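You operate a simulated robot arm through the tools that you are given. There is no shell and no other tool. Be economical: measure what you need, move in short steps, check, and stop when the job is done.

The job below is to be done with a simulated robot arm. You get a single attempt, and the scene is never put back.

Task
Gauge the three blocks' rivets and clamp the block that reads NO.
Fine: with the green gauge, put back where it stood; clamp in the vise; leave the two good blocks.

Only the result counts: the job must be done as asked and must still hold three seconds after the hand-in. Knocking over, shifting, dropping, spilling or breaking anything else fails it.

Robot
A 6-joint arm with a two-finger parallel gripper, fixed in place. Base frame: the origin is at the foot of the arm, x ahead of it, y to its left, z up; the work surface is at about z = 0. Units: m, rad, N and s.
With the tool pointing down near the work surface it reaches from about 0.12 to 0.5 m from the base axis. Its first joint turns from -1.257 to 1.257 rad. Payload 0.65 kg.
The tool frame sits at the grasp point between the pads (the TCP): z along the fingers, y along the line on which they close. The tips reach 0.025 m beyond it. Largest opening 0.076 m; finger width 0.018, thickness 0.01; the body of the gripper, 0.036 by 0.078 m, starts 0.045 m behind the TCP.
Orientation is that of the tool frame in the base frame, as a unit quaternion [x, y, z, w]. With the fingers straight down and closing along the base's y, the tool's x points along the base's -x, its y along +y and its z along -z.

Tools
- The arm moves only by the tool step_arm. Its argument "motion" is one flat list of numbers, 7 for each row, row after row: the finger opening in m, from 0 to 0.076, then the shift along the tool's x, y, z in m, then the turn, a rotation vector about the tool's x, y, z in rad. In form: [claw, tx, ty, tz, rx, ry, rz, claw, tx, ty, tz, rx, ry, rz, ...]. A call has 1 to 8 rows; each row is the pose to reach, as a shift and turn from the pose commanded when the call began, along the tool's axes at that moment. Rows are played at 5 a second. More than 0.05 m and 0.15 rad between two rows, or a gripper value outside its range, and nothing of the call is played. Where a pose cannot be reached the arm comes as near as it can. A force on the tool above 60 N (or 10 N above the force at the start of the call, whichever is more), or a blocked arm, ends the call early, and 0.2 s more pass. Each finger travels about 0.108 m/s and halts on what it meets, pressing with about 35 N; the grip force reading is that of the motor and also rises with nothing between the fingers. The clock runs only during rows and for 0.2 s after the last one: add rows that repeat a pose to give the fingers time. It gives the time, the measured TCP pose, the force on the tool (base axes), the opening and the grip force at its end, in the units of the frame above (readings bear some noise).
- Cameras (640 x 400 px; columns grow to the right, rows downward): "scene" is fixed at [0.0403, 0.2574, 0.4492]; the picture's right is [-0.93, -0.38, 0.00], its down [-0.14, 0.34, -0.93] and it looks along [0.35, -0.86, -0.37] (base axes); focal length 214 px, centre (320, 200). "wrist" rides on the gripper at [0.058, 0.011, -0.081] in the tool frame; the picture's right is [-0.18, 0.98, 0.00], its down [-0.75, -0.14, -0.64] and it looks along [-0.63, -0.12, 0.77] (tool axes); focal length 243 px, centre (320, 200). There is no depth. A picture from a camera that has moved, and an enlarged one, comes with that camera's place and axes in the base frame and with its lens. The place of the scene camera against the robot may be out by one fixed shift of up to 0.025 m in any direction.
- camera(camera): a new picture of that camera. The clock stands still meanwhile.
- close_up(camera, box): a new picture of the part [left, top, right, bottom] of that camera's present view, enlarged. The clock stands still meanwhile.
- sign_off(): hands the job in; it is judged then, once.

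Go step by step. Nothing tells you positions but the pictures and the camera data: compare them with the known pose of the tool, close in by small moves and look again before you grip or let go. The budget is 120 turns and 76 pictures, counting those below and the enlarged ones. Unless the task says otherwise, let go and move clear before handing in, and close with one line.

The tools are called by a JSON object that holds its "api" and its "payload". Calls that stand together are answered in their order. step_arm: Moves the arm, as the interface text tells. Its arguments: {"type":"object","properties":{"motion":{"type":"array"}},"required":["motion"]} The other tools are called the same way: camera (camera) takes a picture; close_up (camera, box) takes an enlarged picture of a part of a camera's view; sign_off () hands the job in.

At the start:

```text
time_s: 0.0
position: [0.2309, -0.0804, 0.3639]
tcp_rot: [-0.001, 1.0, 0.0, 0.0]
ft_force: [0.1, -0.4, -0.9]
finger_gap: 0.076
gripper_force: 0.1
```

scene: 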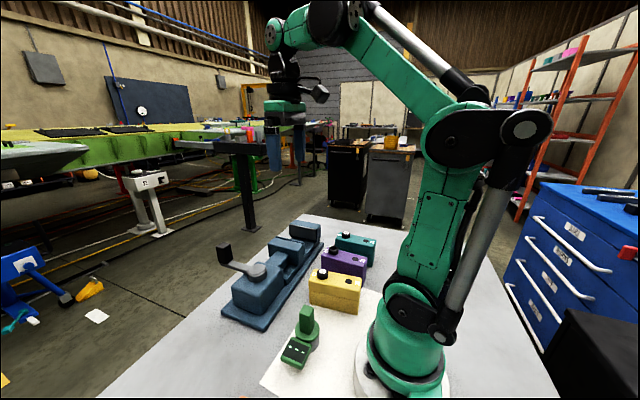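
wrist: 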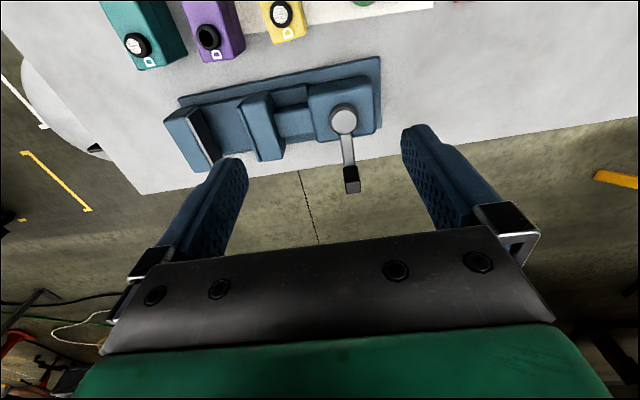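

I see a vise with a lever, three blocks (teal, purple, yellow) with rivets on top, and a green gauge on a white sheet. I'll look closer at all of them before moving.

{"api": "close_up", "payload": {"camera": "scene", "box": [210, 210, 390, 322]}}

{"api": "close_up", "payload": {"camera": "scene", "box": [250, 290, 370, 390]}}

{"api": "close_up", "payload": {"camera": "wrist", "box": [80, 0, 400, 200]}}

```text
3.56 times, centred on (300, 266) of scene
camera zoom: at [0.0403, 0.2574, 0.4492], right [-0.93, -0.38, 0.0], down [-0.14, 0.34, -0.93], along [0.35, -0.86, -0.37], focal length 763 px, centre (391, -35)
```

zoom: 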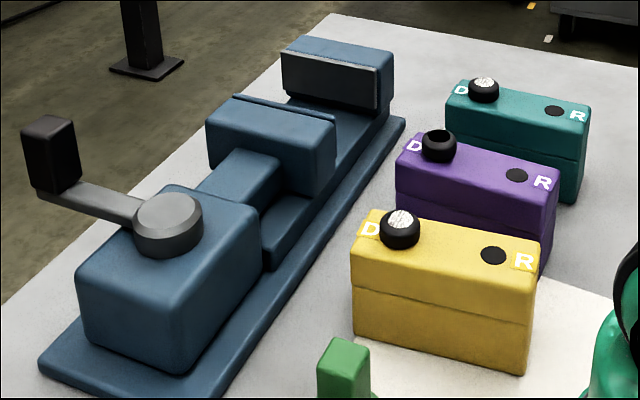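

```text
4.00 times, centred on (310, 340) of scene
camera zoom: at [0.0403, 0.2574, 0.4492], right [-0.93, -0.38, 0.0], down [-0.14, 0.34, -0.93], along [0.35, -0.86, -0.37], focal length 858 px, centre (360, -360)
```

zoom: 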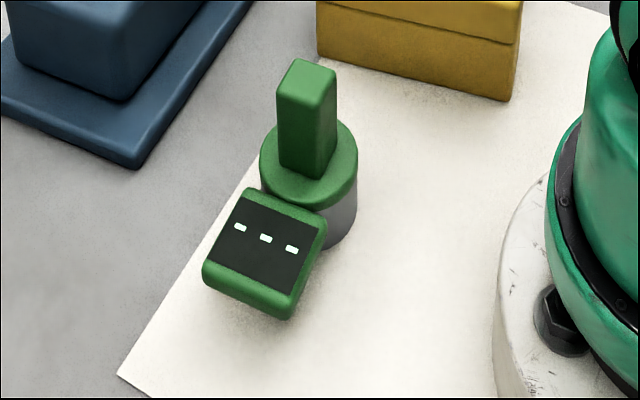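

```text
2.00 times, centred on (240, 100) of wrist
camera zoom: at [0.1726, -0.0687, 0.4436], right [0.18, 0.98, 0.0], down [0.75, -0.14, 0.64], along [0.63, -0.12, -0.77], focal length 485 px, centre (480, 400)
```

zoom: 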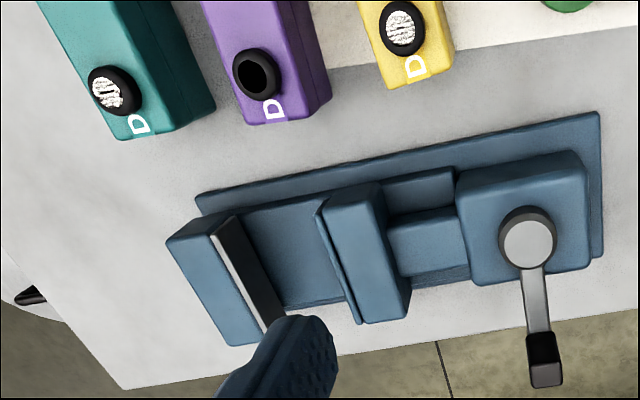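

The blocks lie with D ends at about x≈0.18, at y≈-0.12, -0.22 and -0.32. The vise is beyond them and the gauge is near (0.18,-0.02). I'll pull back toward the base so the wrist camera sees the whole blocks and the gauge.

{"api": "step_arm", "payload": {"motion": [0.076, 0.03, -0.02, 0.02, 0, 0, 0, 0.076, 0.06, -0.04, 0.04, 0, 0, 0, 0.076, 0.08, -0.06, 0.06, 0, 0, 0, 0.076, 0.08, -0.08, 0.08, 0, 0, 0]}}

{"api": "camera", "payload": {"camera": "wrist"}}

```text
time_s: 1.0
position: [0.1506, -0.1619, 0.2831]
tcp_rot: [0.0, 1.0, 0.0, 0.0]
ft_force: [-0.4, -0.5, 0.0]
finger_gap: 0.0762
gripper_force: 0.0
```

```text
70 pictures are left
camera wrist: at [0.0922, -0.1493, 0.3636], right [0.18, 0.98, 0.0], down [0.75, -0.14, 0.64], along [0.63, -0.12, -0.77], focal length 243 px, centre (320, 200)
```

wrist: 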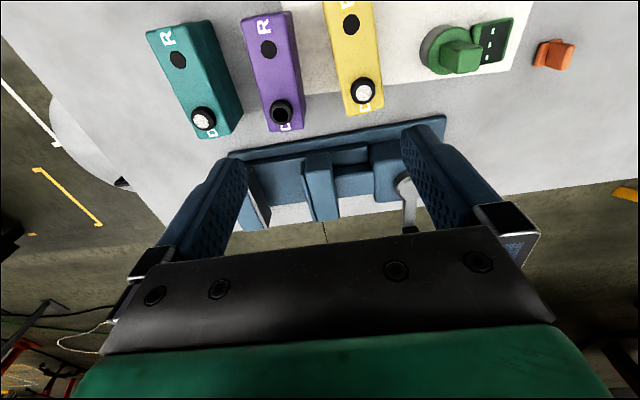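

All objects are visible now, plus an orange thing to the left. I'll zoom in.

{"api": "close_up", "payload": {"camera": "wrist", "box": [130, 0, 390, 162]}}

{"api": "close_up", "payload": {"camera": "wrist", "box": [400, 0, 600, 125]}}

```text
2.46 times, centred on (260, 81) of wrist
camera zoom: at [0.0922, -0.1493, 0.3636], right [0.18, 0.98, 0.0], down [0.75, -0.14, 0.64], along [0.63, -0.12, -0.77], focal length 597 px, centre (468, 493)
```

zoom: 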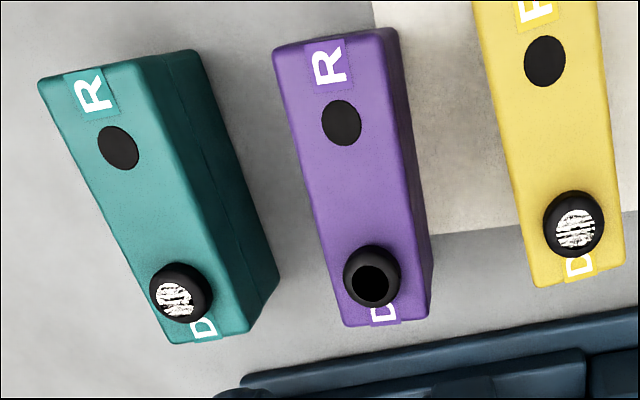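

```text
3.20 times, centred on (500, 62) of wrist
camera zoom: at [0.0922, -0.1493, 0.3636], right [0.18, 0.98, 0.0], down [0.75, -0.14, 0.64], along [0.63, -0.12, -0.77], focal length 776 px, centre (-256, 640)
```

zoom: 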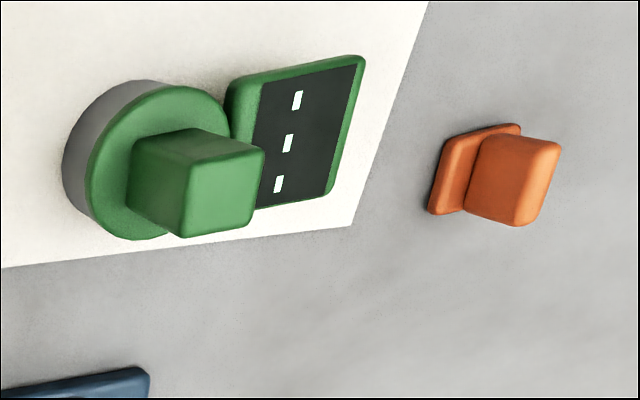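

Heights triangulate to roughly 0.09 m for rivet tops and 0.10 m for the gauge handle, which sits at about (0.163,-0.018). I'll move above it and check from two heights.

{"api": "step_arm", "payload": {"motion": [0.076, -0.003, 0.04, 0.01, 0, 0, 0, 0.076, -0.006, 0.08, 0.02, 0, 0, 0, 0.076, -0.009, 0.12, 0.03, 0, 0, 0, 0.076, -0.012, 0.144, 0.06, 0, 0, 0, 0.076, -0.012, 0.144, 0.1, 0, 0, 0, 0.076, -0.012, 0.144, 0.1, 0, 0, 0]}}

{"api": "camera", "payload": {"camera": "wrist"}}

{"api": "camera", "payload": {"camera": "scene"}}

```text
time_s: 2.4
position: [0.1635, -0.0185, 0.1823]
tcp_rot: [0.0, 1.0, 0.0, 0.0]
ft_force: [0.7, -0.5, -0.6]
finger_gap: 0.0757
gripper_force: 0.0
```

```text
67 pictures are left
camera wrist: at [0.1048, -0.0054, 0.2635], right [0.18, 0.98, 0.0], down [0.75, -0.14, 0.64], along [0.63, -0.12, -0.77], focal length 243 px, centre (320, 200)
```

wrist: 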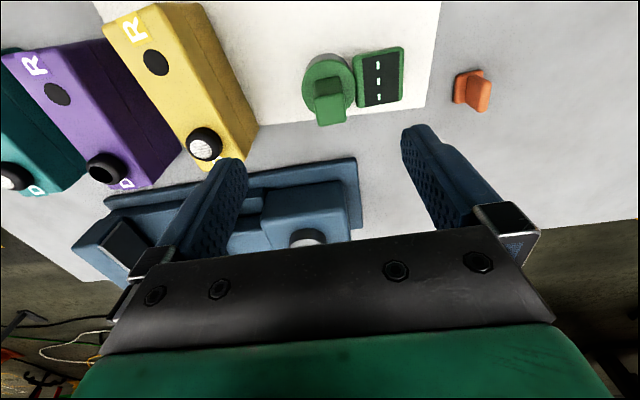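

```text
66 pictures are left
```

scene: 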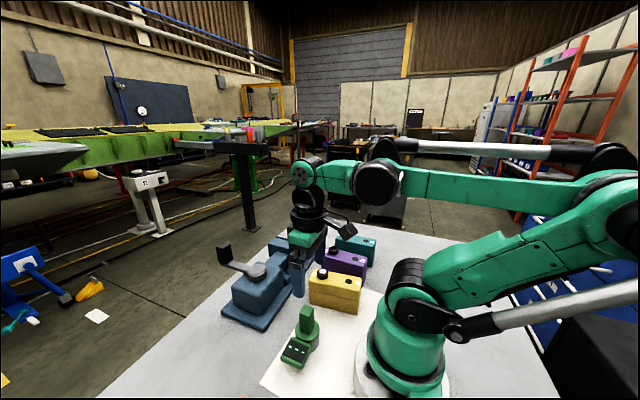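

The handle top triangulates to about (0.168,-0.009,0.082). I'll zoom to check its orientation.

{"api": "close_up", "payload": {"camera": "wrist", "box": [280, 30, 500, 168]}}

{"api": "close_up", "payload": {"camera": "wrist", "box": [70, 0, 270, 125]}}

```text
2.90 times, centred on (390, 99) of wrist
camera zoom: at [0.1048, -0.0054, 0.2635], right [0.18, 0.98, 0.0], down [0.75, -0.14, 0.64], along [0.63, -0.12, -0.77], focal length 703 px, centre (117, 493)
```

zoom: 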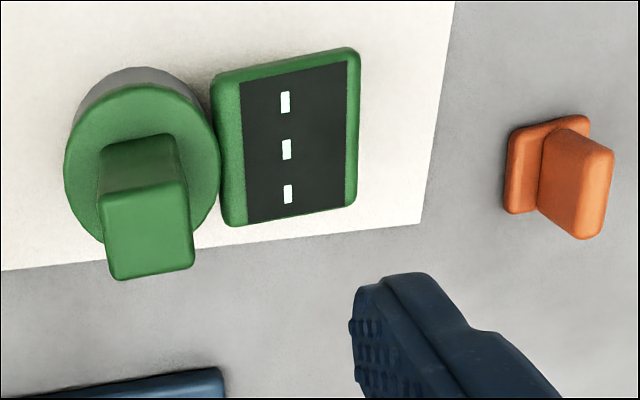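

```text
3.20 times, centred on (170, 62) of wrist
camera zoom: at [0.1048, -0.0054, 0.2635], right [0.18, 0.98, 0.0], down [0.75, -0.14, 0.64], along [0.63, -0.12, -0.77], focal length 776 px, centre (800, 640)
```

zoom: 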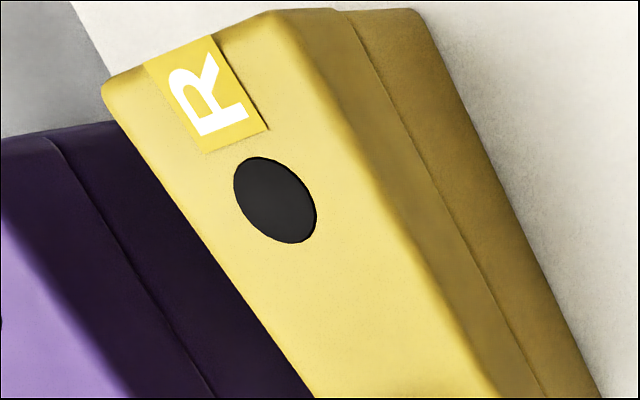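

The handle is aligned with the base axes and about 0.02 wide, and the cylinder top is at z≈0.025. I'll centre over it, descend to just above, and look.

{"api": "step_arm", "payload": {"motion": [0.06, -0.0045, 0.0095, 0.03, 0, 0, 0, 0.05, -0.0045, 0.0095, 0.068, 0, 0, 0, 0.05, -0.0045, 0.0095, 0.068, 0, 0, 0]}}

{"api": "camera", "payload": {"camera": "wrist"}}

{"api": "close_up", "payload": {"camera": "scene", "box": [230, 250, 390, 390]}}

```text
time_s: 3.2
position: [0.1685, -0.0072, 0.1161]
tcp_rot: [0.0, 1.0, 0.0, 0.0]
ft_force: [-0.4, -0.1, -0.3]
finger_gap: 0.0501
gripper_force: 0.0
```

```text
63 pictures are left
camera wrist: at [0.1095, 0.0046, 0.1952], right [0.18, 0.98, 0.0], down [0.75, -0.14, 0.64], along [0.63, -0.12, -0.77], focal length 243 px, centre (320, 200)
```

wrist: 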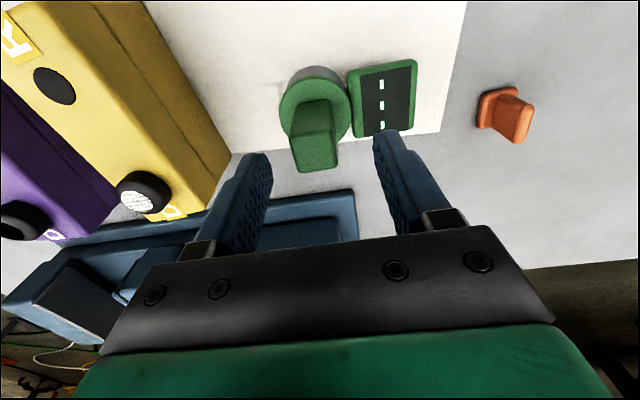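

```text
2.86 times, centred on (310, 320) of scene
camera zoom: at [0.0403, 0.2574, 0.4492], right [-0.93, -0.38, 0.0], down [-0.14, 0.34, -0.93], along [0.35, -0.86, -0.37], focal length 613 px, centre (349, -143)
```

zoom: 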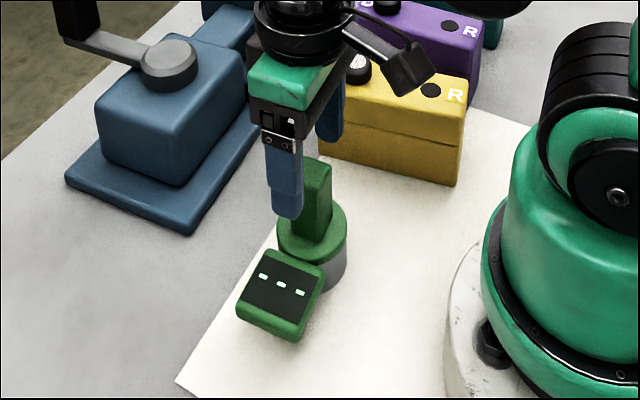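

The handle is centred between the fingers. I'll descend to z≈0.065, close, and check.

{"api": "step_arm", "payload": {"motion": [0.05, -0.001, -0.002, 0.025, 0, 0, 0, 0.05, -0.001, -0.002, 0.05, 0, 0, 0, 0.05, -0.001, -0.002, 0.05, 0, 0, 0]}}

{"api": "close_up", "payload": {"camera": "wrist", "box": [200, 30, 460, 260]}}

{"api": "close_up", "payload": {"camera": "scene", "box": [250, 270, 370, 390]}}

```text
time_s: 4.0
position: [0.1672, -0.0098, 0.0636]
tcp_rot: [0.0, 1.0, 0.0, 0.001]
ft_force: [0.3, 1.1, 1.0]
finger_gap: 0.0499
gripper_force: 0.0
```

```text
1.74 times, centred on (330, 145) of wrist
camera zoom: at [0.1102, 0.0029, 0.1451], right [0.18, 0.98, 0.0], down [0.75, -0.14, 0.64], along [0.63, -0.12, -0.77], focal length 422 px, centre (303, 296)
```

zoom: 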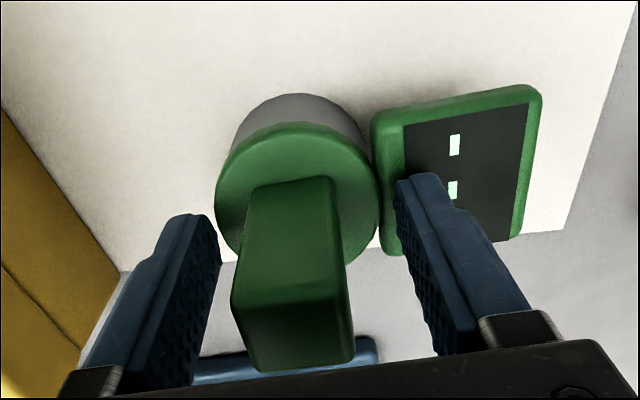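

```text
3.33 times, centred on (310, 330) of scene
camera zoom: at [0.0403, 0.2574, 0.4492], right [-0.93, -0.38, 0.0], down [-0.14, 0.34, -0.93], along [0.35, -0.86, -0.37], focal length 715 px, centre (353, -233)
```

zoom: 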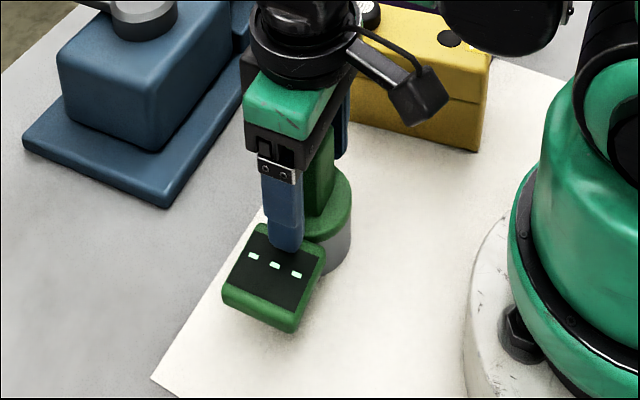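

The fingers straddle the handle well. Closing now.

{"api": "step_arm", "payload": {"motion": [0.03, 0, 0, 0, 0, 0, 0, 0.015, 0, 0, 0, 0, 0, 0, 0.015, 0, 0, 0, 0, 0, 0, 0.015, 0, 0, 0, 0, 0, 0]}}

```text
time_s: 5.0
position: [0.1692, -0.0083, 0.065]
tcp_rot: [0.0, 1.0, 0.0, 0.0]
ft_force: [1.0, 0.2, 0.3]
finger_gap: 0.0229
gripper_force: 35.5
```

Gripped (0.023 m). I'll lift straight up and then tilt the underside toward the scene camera to see the gauge's bore.

{"api": "step_arm", "payload": {"motion": [0.015, 0, 0, -0.02, 0, 0, 0, 0.015, 0, 0, -0.06, 0, 0, 0, 0.015, 0, 0, -0.1, 0, 0, 0, 0.015, 0, 0, -0.14, 0, 0, 0, 0.015, 0, 0, -0.14, 0, 0, 0]}}

{"api": "step_arm", "payload": {"motion": [0.015, 0, 0, 0, -0.14, 0, 0, 0.015, 0, 0, 0, -0.28, 0, 0, 0.015, 0, 0, 0, -0.42, 0, 0, 0.015, 0, 0, 0, -0.56, 0, 0, 0.015, 0, 0, 0, -0.7, 0, 0, 0.015, 0, 0, 0, -0.84, 0, 0, 0.015, 0, 0, 0, -0.98, 0, 0, 0.015, 0, 0, 0, -1.0, 0, 0]}}

{"api": "camera", "payload": {"camera": "scene"}}

```text
time_s: 6.2
position: [0.1682, -0.0081, 0.206]
tcp_rot: [-0.001, 1.0, 0.0, 0.001]
ft_force: [0.4, 0.5, -0.3]
finger_gap: 0.0151
gripper_force: 0.1
```

```text
time_s: 8.0
position: [0.1928, 0.027, 0.2053]
tcp_rot: [0.001, 0.877, 0.48, 0.0]
ft_force: [-0.3, 0.7, 0.2]
finger_gap: 0.0151
gripper_force: 0.2
out of reach, approached as far as the arm can: row 6, 7, 8
```

```text
59 pictures are left
```

scene: 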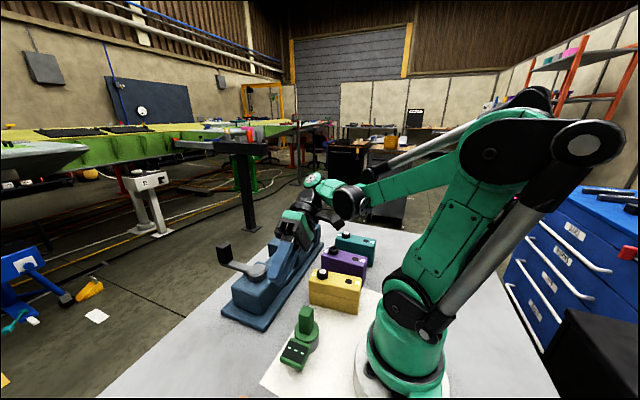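

The opening now reads 0.015 and the gauge is still on the sheet, so it slipped out. I'll untilt and check whether it moved.

{"api": "step_arm", "payload": {"motion": [0.05, 0, 0, 0, 0.14, 0, 0, 0.05, 0, 0, 0, 0.28, 0, 0, 0.05, 0, 0, 0, 0.42, 0, 0, 0.05, 0, 0, 0, 0.56, 0, 0, 0.05, 0, 0, 0, 0.7, 0, 0, 0.05, 0, 0, 0, 0.84, 0, 0, 0.05, 0, 0, 0, 0.98, 0, 0, 0.05, 0, 0, 0, 1.0, 0, 0]}}

{"api": "close_up", "payload": {"camera": "scene", "box": [250, 290, 370, 390]}}

{"api": "camera", "payload": {"camera": "wrist"}}

```text
time_s: 9.8
position: [0.1918, 0.027, 0.2049]
tcp_rot: [0.0, 1.0, 0.0, 0.0]
ft_force: [0.1, -0.2, 0.1]
finger_gap: 0.0501
gripper_force: 0.0
```

```text
4.00 times, centred on (310, 340) of scene
camera zoom: at [0.0403, 0.2574, 0.4492], right [-0.93, -0.38, 0.0], down [-0.14, 0.34, -0.93], along [0.35, -0.86, -0.37], focal length 858 px, centre (360, -360)
```

zoom: 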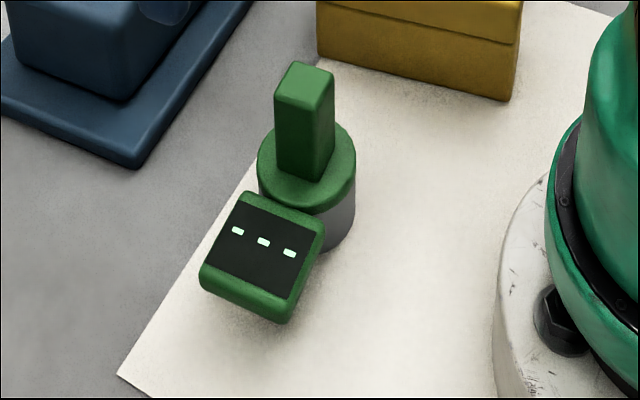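

```text
57 pictures are left
camera wrist: at [0.1334, 0.0379, 0.2854], right [0.18, 0.98, 0.0], down [0.75, -0.14, 0.64], along [0.63, -0.12, -0.77], focal length 243 px, centre (320, 200)
```

wrist: 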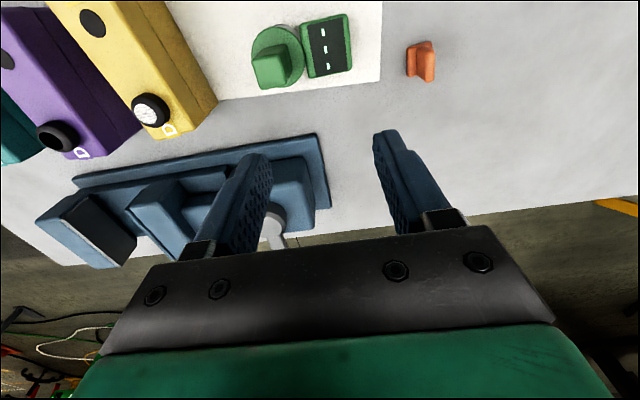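

The gauge shifted about 4 mm in +y during closing (the finger nudged it), which I'll correct when putting it back. I'll regrip deeper with a full-close command and lift in small steps.

{"api": "step_arm", "payload": {"motion": [0.05, 0.0235, -0.0355, 0.02, 0, 0, 0, 0.045, 0.0235, -0.0355, 0.06, 0, 0, 0, 0.04, 0.0235, -0.0355, 0.1, 0, 0, 0, 0.04, 0.0235, -0.0355, 0.1, 0, 0, 0]}}

{"api": "close_up", "payload": {"camera": "wrist", "box": [200, 30, 460, 260]}}

```text
time_s: 10.8
position: [0.1676, -0.0101, 0.1038]
tcp_rot: [0.0, 1.0, 0.0, 0.0]
ft_force: [-0.4, 0.3, -1.0]
finger_gap: 0.0398
gripper_force: 0.0
```

```text
1.74 times, centred on (330, 145) of wrist
camera zoom: at [0.1092, 0.0024, 0.1854], right [0.18, 0.98, 0.0], down [0.75, -0.14, 0.64], along [0.63, -0.12, -0.77], focal length 422 px, centre (303, 296)
```

zoom: 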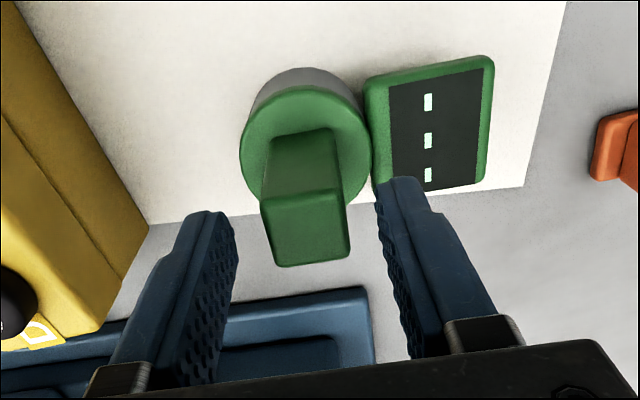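

The handle is at (.168,-.008), centred. I'll descend to z≈0.06, close fully, and lift only 5 mm.

{"api": "step_arm", "payload": {"motion": [0.04, 0, 0.0005, 0.02, 0, 0, 0, 0.04, 0, 0.0005, 0.045, 0, 0, 0, 0.04, 0, 0.0005, 0.045, 0, 0, 0, 0.02, 0, 0.0005, 0.045, 0, 0, 0, 0, 0, 0.0005, 0.045, 0, 0, 0, 0, 0, 0.0005, 0.045, 0, 0, 0, 0, 0, 0.0005, 0.045, 0, 0, 0]}}

{"api": "step_arm", "payload": {"motion": [0, 0, 0, -0.001, 0, 0, 0, 0, 0, 0, -0.002, 0, 0, 0, 0, 0, 0, -0.003, 0, 0, 0, 0, 0, 0, -0.004, 0, 0, 0, 0, 0, 0, -0.005, 0, 0, 0]}}

{"api": "close_up", "payload": {"camera": "scene", "box": [250, 270, 370, 390]}}

```text
time_s: 11.5
position: [0.169, -0.008, 0.0621]
tcp_rot: [0.0, 1.0, 0.0, -0.004]
ft_force: [-5.1, -0.2, 53.9]
finger_gap: 0.0402
gripper_force: 0.1
stopped in row 3: the force on the tool passed its limit (the readings are from after the stop); the commanded pose is now the measured one
```

```text
time_s: 12.7
position: [0.1682, -0.0096, 0.0657]
tcp_rot: [0.0, 1.0, 0.0, -0.003]
ft_force: [-1.2, 0.9, -5.5]
finger_gap: 0.0229
gripper_force: 35.0
```

```text
3.33 times, centred on (310, 330) of scene
camera zoom: at [0.0403, 0.2574, 0.4492], right [-0.93, -0.38, 0.0], down [-0.14, 0.34, -0.93], along [0.35, -0.86, -0.37], focal length 715 px, centre (353, -233)
```

zoom: 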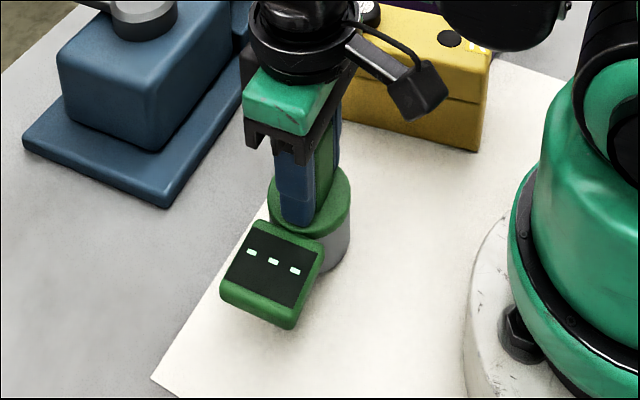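

The tips touched down briefly at z≈0.062, then the grip closed with 35 N, and the tool now carries about 5.5 N. I'll continue lifting slowly.

{"api": "step_arm", "payload": {"motion": [0, 0, 0, -0.002, 0, 0, 0, 0, 0, 0, -0.005, 0, 0, 0, 0, 0, 0, -0.01, 0, 0, 0, 0, 0, 0, -0.015, 0, 0, 0, 0, 0, 0, -0.02, 0, 0, 0]}}

{"api": "close_up", "payload": {"camera": "scene", "box": [250, 270, 370, 390]}}

```text
time_s: 13.9
position: [0.1678, -0.0083, 0.0868]
tcp_rot: [0.0, 1.0, 0.0, -0.004]
ft_force: [-0.5, -0.1, -4.7]
finger_gap: 0.0228
gripper_force: 35.2
```

```text
3.33 times, centred on (310, 330) of scene
camera zoom: at [0.0403, 0.2574, 0.4492], right [-0.93, -0.38, 0.0], down [-0.14, 0.34, -0.93], along [0.35, -0.86, -0.37], focal length 715 px, centre (353, -233)
```

zoom: 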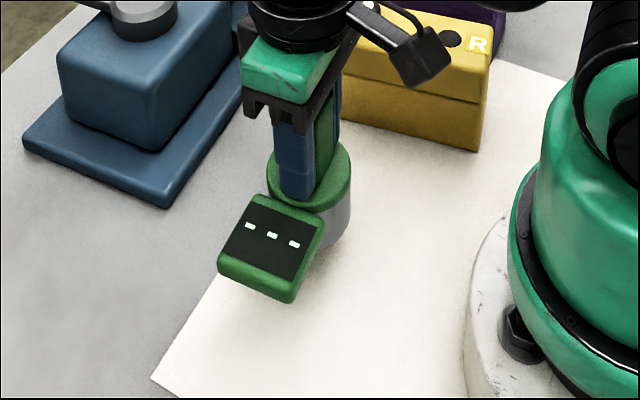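

The gauge is lifted and held firmly (about 0.48 kg), so last time's fast jerk caused the slip. I'll raise it gently and tilt it to see the underside.

{"api": "step_arm", "payload": {"motion": [0, -0.005, 0, -0.01, 0, 0, 0, 0, -0.015, 0, -0.03, 0, 0, 0, 0, -0.025, 0, -0.055, 0, 0, 0, 0, -0.037, 0, -0.085, 0, 0, 0, 0, -0.05, 0, -0.115, 0, 0, 0, 0, -0.062, 0, -0.145, 0, 0, 0, 0, -0.072, 0, -0.17, 0, 0, 0, 0, -0.08, 0, -0.185, 0, 0, 0]}}

{"api": "step_arm", "payload": {"motion": [0, 0, 0, 0, -0.05, 0, 0, 0, 0, 0, 0, -0.13, 0, 0, 0, 0, 0, 0, -0.23, 0, 0, 0, 0, 0, 0, -0.34, 0, 0, 0, 0, 0, 0, -0.45, 0, 0, 0, 0, 0, 0, -0.56, 0, 0, 0, 0, 0, 0, -0.65, 0, 0, 0, 0, 0, 0, -0.7, 0, 0]}}

{"api": "camera", "payload": {"camera": "scene"}}

```text
time_s: 15.7
position: [0.2502, -0.0088, 0.2713]
tcp_rot: [0.0, 1.0, -0.001, -0.004]
ft_force: [-0.9, -0.7, -5.1]
finger_gap: 0.0227
gripper_force: 34.7
```

```text
time_s: 17.5
position: [0.2494, -0.0081, 0.2708]
tcp_rot: [0.001, 0.939, 0.344, -0.003]
ft_force: [-1.0, -0.5, -4.8]
finger_gap: 0.023
gripper_force: 35.0
```

```text
53 pictures are left
```

scene: 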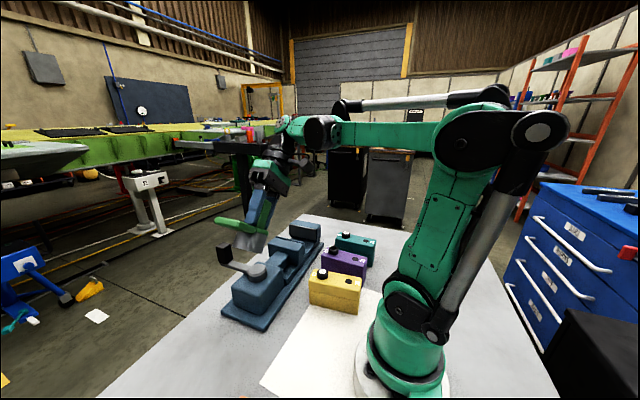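

The underside is barely at grazing angle, so I'll tilt further.

{"api": "step_arm", "payload": {"motion": [0, 0, 0, 0, -0.05, 0, 0, 0, 0, 0, 0, -0.15, 0, 0, 0, 0, 0, 0, -0.27, 0, 0, 0, 0, 0, 0, -0.4, 0, 0, 0, 0, 0, 0, -0.52, 0, 0, 0, 0, 0, 0, -0.6, 0, 0]}}

{"api": "close_up", "payload": {"camera": "scene", "box": [190, 140, 330, 280]}}

```text
time_s: 18.9
position: [0.2716, 0.0266, 0.2713]
tcp_rot: [0.004, 0.795, 0.606, -0.002]
ft_force: [-0.3, -0.1, -4.9]
finger_gap: 0.0231
gripper_force: 35.1
out of reach, approached as far as the arm can: row 4, 5, 6
```

```text
2.86 times, centred on (260, 210) of scene
camera zoom: at [0.0403, 0.2574, 0.4492], right [-0.93, -0.38, 0.0], down [-0.14, 0.34, -0.93], along [0.35, -0.86, -0.37], focal length 613 px, centre (491, 171)
```

zoom: 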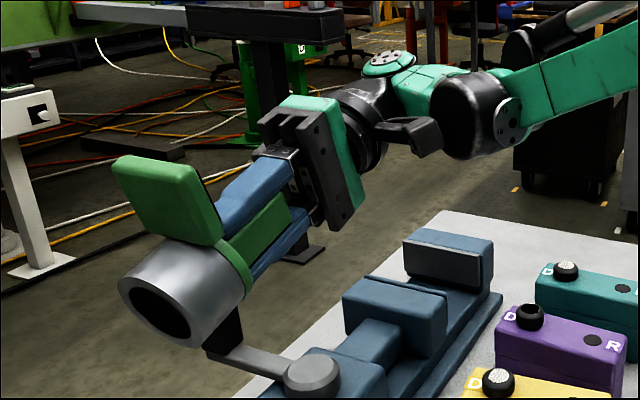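

The gauge has a bore about 0.03 wide that fits over the raised D rivets. I'll untilt and then carry it to the yellow block first.

{"api": "step_arm", "payload": {"motion": [0, 0, 0, 0, 0.06, 0, 0, 0, 0, 0, 0, 0.18, 0, 0, 0, 0, 0, 0, 0.3, 0, 0, 0, 0, 0, 0, 0.42, 0, 0, 0, 0, 0, 0, 0.54, 0, 0, 0, 0, 0, 0, 0.66, 0, 0, 0, 0, 0, 0, 0.75, 0, 0, 0, 0, 0, 0, 0.8, 0, 0]}}

{"api": "step_arm", "payload": {"motion": [0, 0, 0, 0, 0.06, 0, 0, 0, 0, 0, 0, 0.18, 0, 0, 0, 0, 0, 0, 0.3, 0, 0, 0, 0, 0, 0, 0.42, 0, 0, 0, 0, 0, 0, 0.502, 0, 0, 0, 0, 0, 0, 0.502, 0, 0]}}

```text
time_s: 20.7
position: [0.2698, 0.0271, 0.2707]
tcp_rot: [0.001, 0.969, 0.247, -0.004]
ft_force: [-0.3, 0.4, -5.5]
finger_gap: 0.0227
gripper_force: 35.3
```

```text
time_s: 22.1
position: [0.2703, 0.028, 0.2715]
tcp_rot: [0.0, 1.0, -0.002, -0.004]
ft_force: [0.8, 0.7, -4.5]
finger_gap: 0.0228
gripper_force: 35.0
```

Upright again. Carrying the gauge over the yellow block's D rivet at about (.181,-.118), bottom at about z=0.11.

{"api": "step_arm", "payload": {"motion": [0, 0.005, -0.008, 0.0, 0, 0, 0, 0, 0.017, -0.028, 0.0, 0, 0, 0, 0, 0.032, -0.053, 0.02, 0, 0, 0, 0, 0.048, -0.08, 0.04, 0, 0, 0, 0, 0.064, -0.106, 0.06, 0, 0, 0, 0, 0.078, -0.13, 0.08, 0, 0, 0, 0, 0.086, -0.142, 0.092, 0, 0, 0, 0, 0.089, -0.146, 0.0965, 0, 0, 0]}}

{"api": "camera", "payload": {"camera": "wrist"}}

{"api": "close_up", "payload": {"camera": "scene", "box": [250, 210, 410, 310]}}

```text
time_s: 23.9
position: [0.1815, -0.1199, 0.1736]
tcp_rot: [0.0, 1.0, 0.0, -0.003]
ft_force: [0.2, -0.1, -5.8]
finger_gap: 0.0228
gripper_force: 35.1
```

```text
51 pictures are left
camera wrist: at [0.1221, -0.1086, 0.2556], right [0.18, 0.98, 0.0], down [0.76, -0.14, 0.64], along [0.63, -0.12, -0.77], focal length 243 px, centre (320, 200)
```

wrist: 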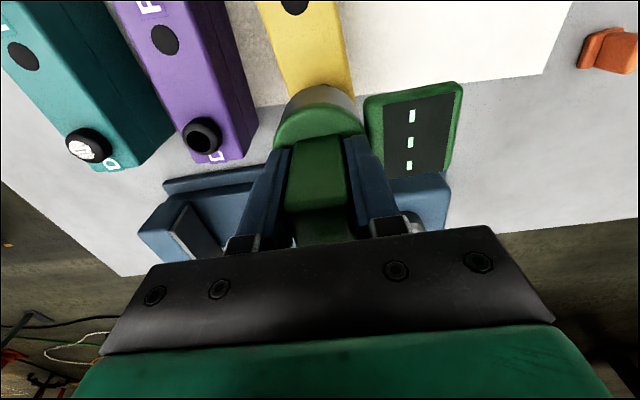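

```text
4.00 times, centred on (330, 260) of scene
camera zoom: at [0.0403, 0.2574, 0.4492], right [-0.93, -0.38, 0.0], down [-0.14, 0.34, -0.93], along [0.35, -0.86, -0.37], focal length 858 px, centre (280, -40)
```

zoom: 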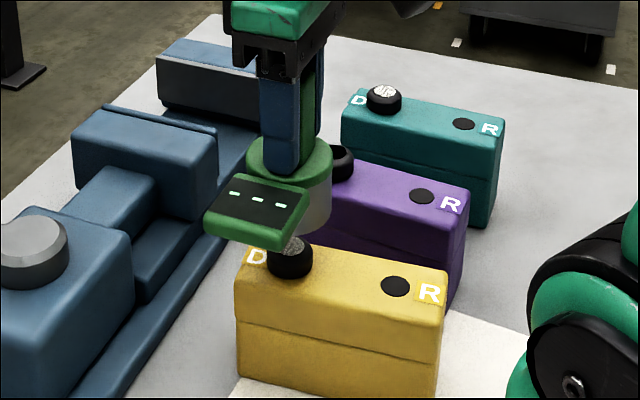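

The gauge is nearly over the yellow rivet. I'll zoom in for finer alignment.

{"api": "close_up", "payload": {"camera": "scene", "box": [300, 240, 348, 286]}}

{"api": "close_up", "payload": {"camera": "wrist", "box": [240, 60, 400, 160]}}

```text
8.70 times, centred on (324, 263) of scene
camera zoom: at [0.0403, 0.2574, 0.4492], right [-0.93, -0.38, 0.0], down [-0.14, 0.34, -0.93], along [0.35, -0.86, -0.37], focal length 1865 px, centre (285, -348)
```

zoom: 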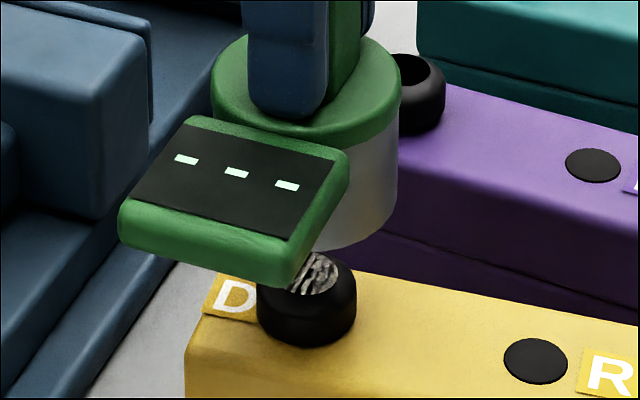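

```text
4.00 times, centred on (320, 110) of wrist
camera zoom: at [0.1221, -0.1086, 0.2556], right [0.18, 0.98, 0.0], down [0.76, -0.14, 0.64], along [0.63, -0.12, -0.77], focal length 970 px, centre (320, 560)
```

zoom: 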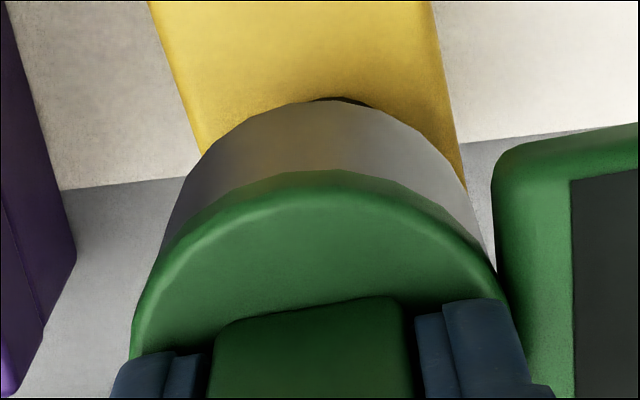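

Estimates put the rivet at about (.180,-.116), 1–2 mm from the tool axis. I'll correct for that and descend to just above the rivet.

{"api": "step_arm", "payload": {"motion": [0, 0.001, 0.002, 0.005, 0, 0, 0, 0, 0.001, 0.002, 0.015, 0, 0, 0, 0, 0.001, 0.002, 0.025, 0, 0, 0, 0, 0.001, 0.002, 0.03, 0, 0, 0]}}

{"api": "close_up", "payload": {"camera": "scene", "box": [300, 240, 348, 286]}}

```text
time_s: 24.9
position: [0.1793, -0.1181, 0.1456]
tcp_rot: [0.0, 1.0, -0.001, -0.004]
ft_force: [-0.6, 0.4, -5.4]
finger_gap: 0.0229
gripper_force: 34.6
```

```text
8.70 times, centred on (324, 263) of scene
camera zoom: at [0.0403, 0.2574, 0.4492], right [-0.93, -0.38, 0.0], down [-0.14, 0.34, -0.93], along [0.35, -0.86, -0.37], focal length 1865 px, centre (285, -348)
```

zoom: 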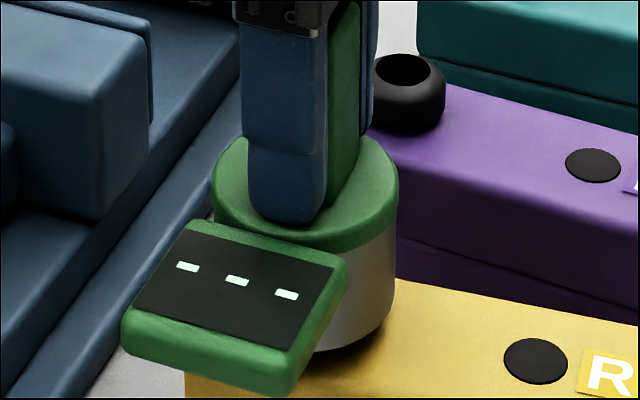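

The gauge bottom sits right around the rivet. I'll descend slowly to seat it.

{"api": "step_arm", "payload": {"motion": [0, 0, 0, 0.002, 0, 0, 0, 0, 0, 0, 0.004, 0, 0, 0, 0, 0, 0, 0.006, 0, 0, 0, 0, 0, 0, 0.008, 0, 0, 0]}}

{"api": "close_up", "payload": {"camera": "scene", "box": [300, 240, 348, 286]}}

```text
time_s: 25.9
position: [0.1802, -0.1175, 0.1369]
tcp_rot: [0.0, 1.0, -0.001, -0.004]
ft_force: [-0.3, 0.0, -4.4]
finger_gap: 0.0229
gripper_force: 34.8
```

```text
8.70 times, centred on (324, 263) of scene
camera zoom: at [0.0403, 0.2574, 0.4492], right [-0.93, -0.38, 0.0], down [-0.14, 0.34, -0.93], along [0.35, -0.86, -0.37], focal length 1865 px, centre (285, -348)
```

zoom: 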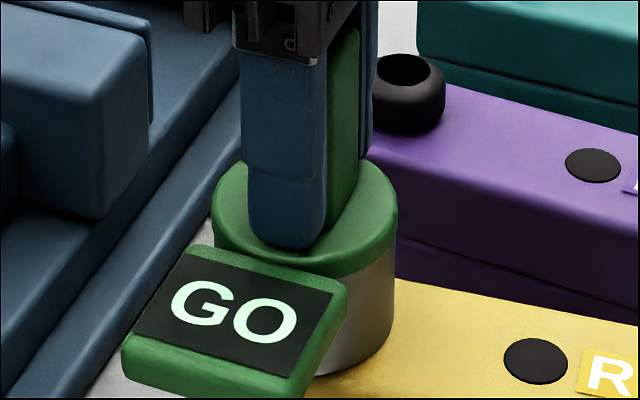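

It reads GO. I'll seat it slightly further to confirm the reading.

{"api": "step_arm", "payload": {"motion": [0, 0, 0, 0.001, 0, 0, 0, 0, 0, 0, 0.002, 0, 0, 0, 0, 0, 0, 0.003, 0, 0, 0]}}

{"api": "close_up", "payload": {"camera": "scene", "box": [290, 230, 386, 290]}}

```text
time_s: 26.7
position: [0.1791, -0.1176, 0.1364]
tcp_rot: [0.0, 1.0, 0.0, -0.004]
ft_force: [-2.7, 0.2, 11.8]
finger_gap: 0.0229
gripper_force: 34.9
stopped in row 3: the force on the tool passed its limit (the readings are from after the stop); the commanded pose is now the measured one
```

```text
6.67 times, centred on (338, 260) of scene
camera zoom: at [0.0403, 0.2575, 0.4492], right [-0.93, -0.38, 0.0], down [-0.14, 0.34, -0.93], along [0.35, -0.86, -0.37], focal length 1430 px, centre (200, -200)
```

zoom: 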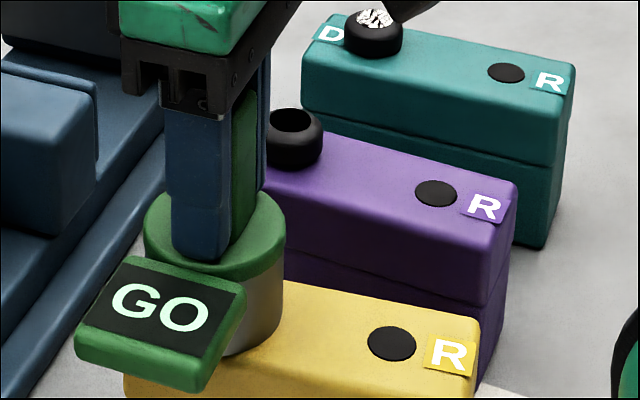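

Seated with tool z=0.1365, yellow reads GO. Next I'll lift and go over the purple D rivet at about (.1846,-.210).

{"api": "step_arm", "payload": {"motion": [0, 0, 0, -0.008, 0, 0, 0, 0, 0, 0, -0.025, 0, 0, 0, 0, 0, -0.005, -0.035, 0, 0, 0, 0, -0.002, -0.025, -0.035, 0, 0, 0, 0, -0.003, -0.05, -0.035, 0, 0, 0, 0, -0.004, -0.075, -0.035, 0, 0, 0, 0, -0.005, -0.09, -0.035, 0, 0, 0, 0, -0.005, -0.0925, -0.03, 0, 0, 0]}}

{"api": "close_up", "payload": {"camera": "scene", "box": [310, 220, 374, 270]}}

{"api": "close_up", "payload": {"camera": "wrist", "box": [240, 60, 400, 160]}}

```text
time_s: 28.5
position: [0.1844, -0.21, 0.1655]
tcp_rot: [0.0, 1.0, 0.0, -0.003]
ft_force: [0.5, 0.2, -5.2]
finger_gap: 0.023
gripper_force: 34.7
```

```text
8.00 times, centred on (342, 245) of scene
camera zoom: at [0.0403, 0.2574, 0.4492], right [-0.93, -0.38, 0.0], down [-0.14, 0.34, -0.93], along [0.35, -0.86, -0.37], focal length 1716 px, centre (144, -160)
```

zoom: 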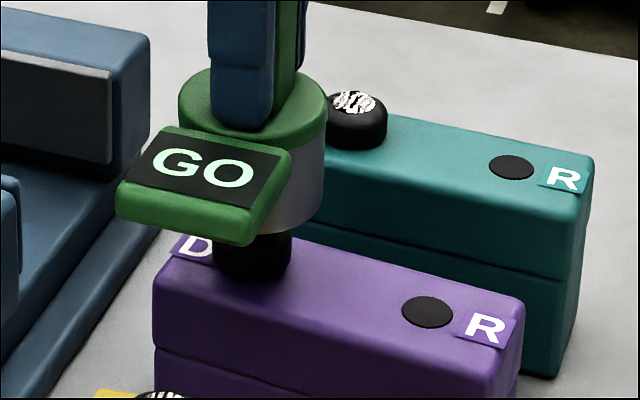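

```text
4.00 times, centred on (320, 110) of wrist
camera zoom: at [0.1266, -0.1988, 0.2468], right [0.18, 0.98, 0.0], down [0.76, -0.14, 0.64], along [0.63, -0.12, -0.77], focal length 970 px, centre (320, 560)
```

zoom: 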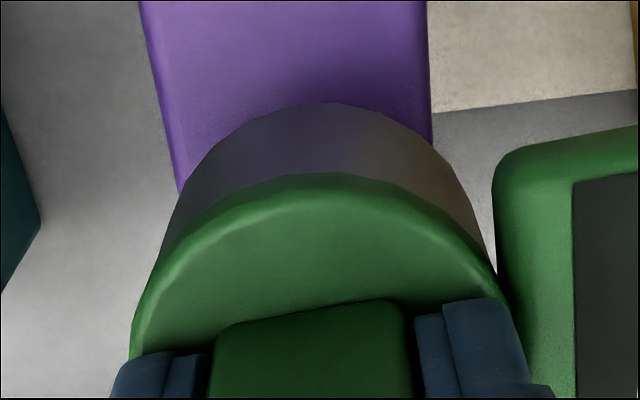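

Aligned over purple; the display still holds the last reading (GO). Descending to seat.

{"api": "step_arm", "payload": {"motion": [0, 0, 0, 0.007, 0, 0, 0, 0, 0, 0, 0.015, 0, 0, 0, 0, 0, 0, 0.021, 0, 0, 0, 0, 0, 0, 0.024, 0, 0, 0, 0, 0, 0, 0.026, 0, 0, 0, 0, 0, 0, 0.028, 0, 0, 0, 0, 0, 0, 0.029, 0, 0, 0]}}

{"api": "close_up", "payload": {"camera": "scene", "box": [310, 220, 374, 270]}}

```text
time_s: 30.1
position: [0.1847, -0.2102, 0.1369]
tcp_rot: [0.0, 1.0, 0.001, -0.005]
ft_force: [-0.5, 0.2, -5.1]
finger_gap: 0.0228
gripper_force: 34.8
```

```text
8.00 times, centred on (342, 245) of scene
camera zoom: at [0.0403, 0.2574, 0.4492], right [-0.93, -0.38, 0.0], down [-0.14, 0.34, -0.93], along [0.35, -0.86, -0.37], focal length 1716 px, centre (144, -160)
```

zoom: 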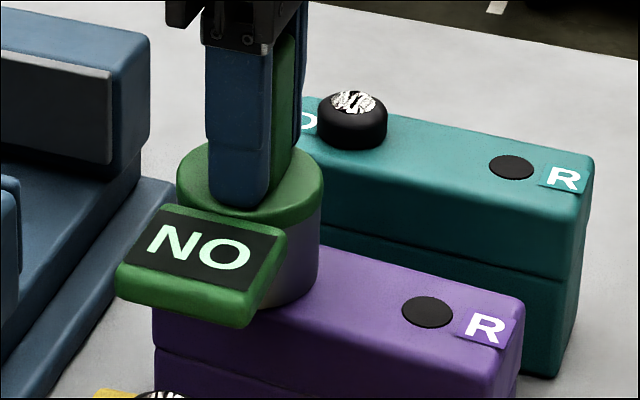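

Purple reads NO. I'll gauge teal too at about (.177,-.303).

{"api": "step_arm", "payload": {"motion": [0, 0, 0, -0.008, 0, 0, 0, 0, 0, 0, -0.025, 0, 0, 0, 0, 0.001, -0.005, -0.035, 0, 0, 0, 0, 0.002, -0.025, -0.035, 0, 0, 0, 0, 0.004, -0.05, -0.035, 0, 0, 0, 0, 0.006, -0.075, -0.035, 0, 0, 0, 0, 0.0075, -0.09, -0.035, 0, 0, 0, 0, 0.0075, -0.093, -0.03, 0, 0, 0]}}

{"api": "close_up", "payload": {"camera": "scene", "box": [320, 205, 384, 255]}}

{"api": "close_up", "payload": {"camera": "wrist", "box": [240, 60, 400, 160]}}

```text
time_s: 31.9
position: [0.1784, -0.3037, 0.168]
tcp_rot: [0.001, 1.0, 0.001, -0.005]
ft_force: [0.3, 0.3, -4.8]
finger_gap: 0.0228
gripper_force: 35.1
```

```text
8.00 times, centred on (352, 230) of scene
camera zoom: at [0.0403, 0.2574, 0.4492], right [-0.93, -0.38, 0.0], down [-0.14, 0.34, -0.93], along [0.35, -0.86, -0.37], focal length 1716 px, centre (64, -40)
```

zoom: 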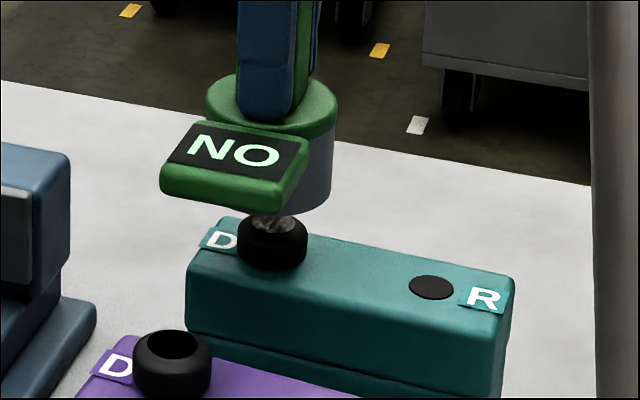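

```text
4.00 times, centred on (320, 110) of wrist
camera zoom: at [0.1199, -0.2924, 0.2482], right [0.18, 0.98, 0.0], down [0.76, -0.14, 0.64], along [0.63, -0.12, -0.77], focal length 970 px, centre (320, 560)
```

zoom: 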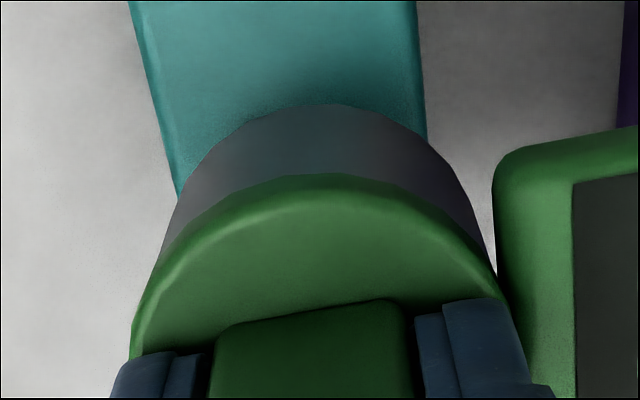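

Aligned over teal within 1 mm. Descending.

{"api": "step_arm", "payload": {"motion": [0, 0.0007, 0, 0.007, 0, 0, 0, 0, 0.0007, 0, 0.015, 0, 0, 0, 0, 0.0007, 0, 0.021, 0, 0, 0, 0, 0.0007, 0, 0.024, 0, 0, 0, 0, 0.0007, 0, 0.026, 0, 0, 0, 0, 0.0007, 0, 0.028, 0, 0, 0, 0, 0.0007, 0, 0.029, 0, 0, 0]}}

{"api": "close_up", "payload": {"camera": "scene", "box": [320, 205, 384, 255]}}

```text
time_s: 33.5
position: [0.1763, -0.3034, 0.1377]
tcp_rot: [0.001, 1.0, 0.0, -0.004]
ft_force: [0.3, 0.3, -5.1]
finger_gap: 0.023
gripper_force: 35.2
```

```text
8.00 times, centred on (352, 230) of scene
camera zoom: at [0.0403, 0.2574, 0.4492], right [-0.93, -0.38, 0.0], down [-0.14, 0.34, -0.93], along [0.35, -0.86, -0.37], focal length 1716 px, centre (64, -40)
```

zoom: 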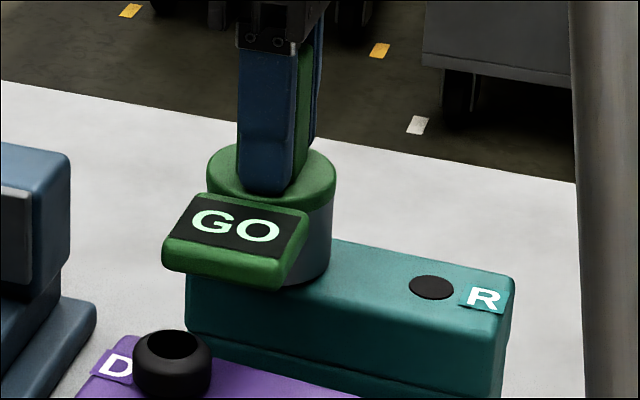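

Teal reads GO, so purple is the NO block. As a cheap sanity check that D is the right feature, I'll also try the gauge on purple's R spot on the way back.

{"api": "step_arm", "payload": {"motion": [0, 0, 0, -0.008, 0, 0, 0, 0, 0, 0, -0.025, 0, 0, 0, 0, 0.005, 0.008, -0.035, 0, 0, 0, 0, 0.018, 0.03, -0.035, 0, 0, 0, 0, 0.032, 0.055, -0.035, 0, 0, 0, 0, 0.045, 0.08, -0.035, 0, 0, 0, 0, 0.052, 0.092, -0.035, 0, 0, 0, 0, 0.053, 0.094, -0.03, 0, 0, 0]}}

{"api": "step_arm", "payload": {"motion": [0, 0, 0, 0.007, 0, 0, 0, 0, 0, 0, 0.015, 0, 0, 0, 0, 0, 0, 0.021, 0, 0, 0, 0, 0, 0, 0.024, 0, 0, 0, 0, 0, 0, 0.027, 0, 0, 0, 0, 0, 0, 0.029, 0, 0, 0, 0, 0, 0, 0.03, 0, 0, 0]}}

{"api": "close_up", "payload": {"camera": "scene", "box": [310, 220, 374, 270]}}

```text
time_s: 35.3
position: [0.124, -0.2082, 0.1674]
tcp_rot: [0.001, 1.0, 0.0, -0.005]
ft_force: [0.1, 0.2, -4.5]
finger_gap: 0.0229
gripper_force: 35.1
```

```text
time_s: 36.9
position: [0.124, -0.2092, 0.1382]
tcp_rot: [0.0, 1.0, 0.0, -0.005]
ft_force: [-0.2, 0.1, -4.6]
finger_gap: 0.0227
gripper_force: 35.2
```

```text
8.00 times, centred on (342, 245) of scene
camera zoom: at [0.0403, 0.2574, 0.4492], right [-0.93, -0.38, 0.0], down [-0.14, 0.34, -0.93], along [0.35, -0.86, -0.37], focal length 1716 px, centre (144, -160)
```

zoom: 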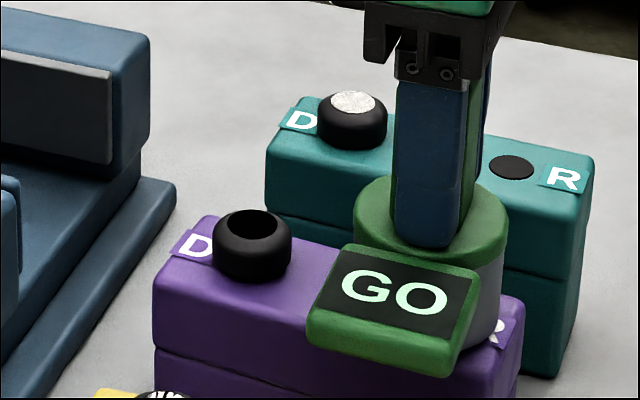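

Display stays GO (possibly just latched). I'll seat it fully here, then test yellow's R.

{"api": "step_arm", "payload": {"motion": [0, 0, 0, 0.001, 0, 0, 0, 0, 0, 0, 0.002, 0, 0, 0, 0, 0, 0, 0.003, 0, 0, 0]}}

{"api": "close_up", "payload": {"camera": "scene", "box": [310, 220, 374, 270]}}

```text
time_s: 37.7
position: [0.1227, -0.2092, 0.1356]
tcp_rot: [0.0, 1.0, 0.0, -0.004]
ft_force: [-7.3, 4.3, 51.0]
finger_gap: 0.0227
gripper_force: 34.6
```

```text
8.00 times, centred on (342, 245) of scene
camera zoom: at [0.0402, 0.2575, 0.4492], right [-0.93, -0.38, 0.0], down [-0.14, 0.34, -0.93], along [0.35, -0.86, -0.37], focal length 1716 px, centre (144, -160)
```

zoom: 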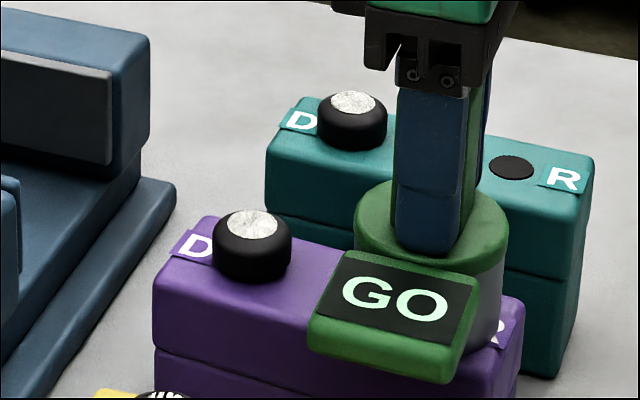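

Interesting: purple's D face now looks white after pressing on R. I'll lift off and look again.

{"api": "step_arm", "payload": {"motion": [0, 0, 0, -0.004, 0, 0, 0, 0, 0, 0, -0.012, 0, 0, 0, 0, 0, 0, -0.025, 0, 0, 0, 0, 0, 0, -0.04, 0, 0, 0, 0, 0, 0, -0.05, 0, 0, 0]}}

{"api": "close_up", "payload": {"camera": "scene", "box": [296, 220, 392, 280]}}

{"api": "camera", "payload": {"camera": "wrist"}}

```text
time_s: 38.9
position: [0.1246, -0.2106, 0.1848]
tcp_rot: [0.0, 1.0, 0.0, -0.004]
ft_force: [0.0, 0.4, -4.9]
finger_gap: 0.023
gripper_force: 34.9
```

```text
6.67 times, centred on (344, 250) of scene
camera zoom: at [0.0403, 0.2574, 0.4492], right [-0.93, -0.38, 0.0], down [-0.14, 0.34, -0.93], along [0.35, -0.86, -0.37], focal length 1430 px, centre (160, -133)
```

zoom: 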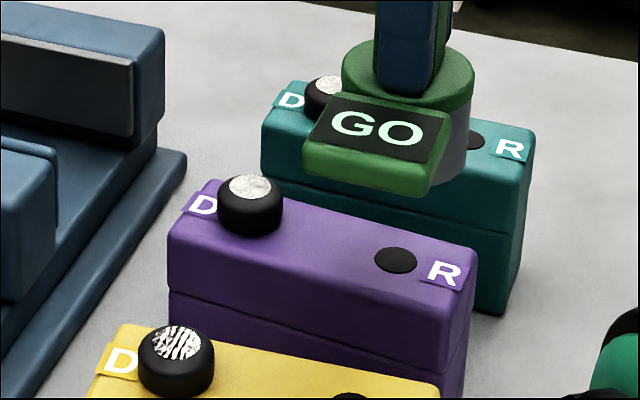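

```text
35 pictures are left
camera wrist: at [0.0653, -0.1979, 0.2667], right [0.18, 0.98, 0.0], down [0.76, -0.14, 0.64], along [0.63, -0.12, -0.77], focal length 243 px, centre (320, 200)
```

wrist: 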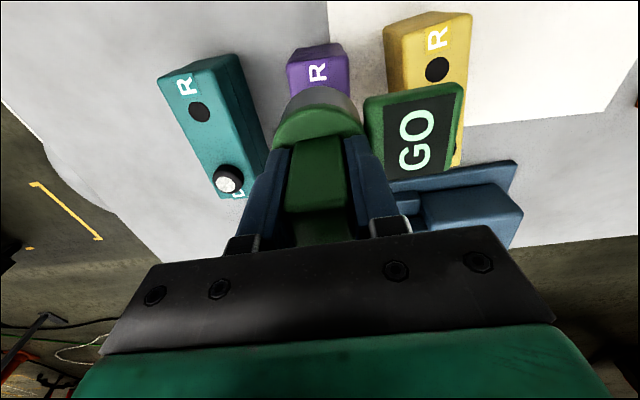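

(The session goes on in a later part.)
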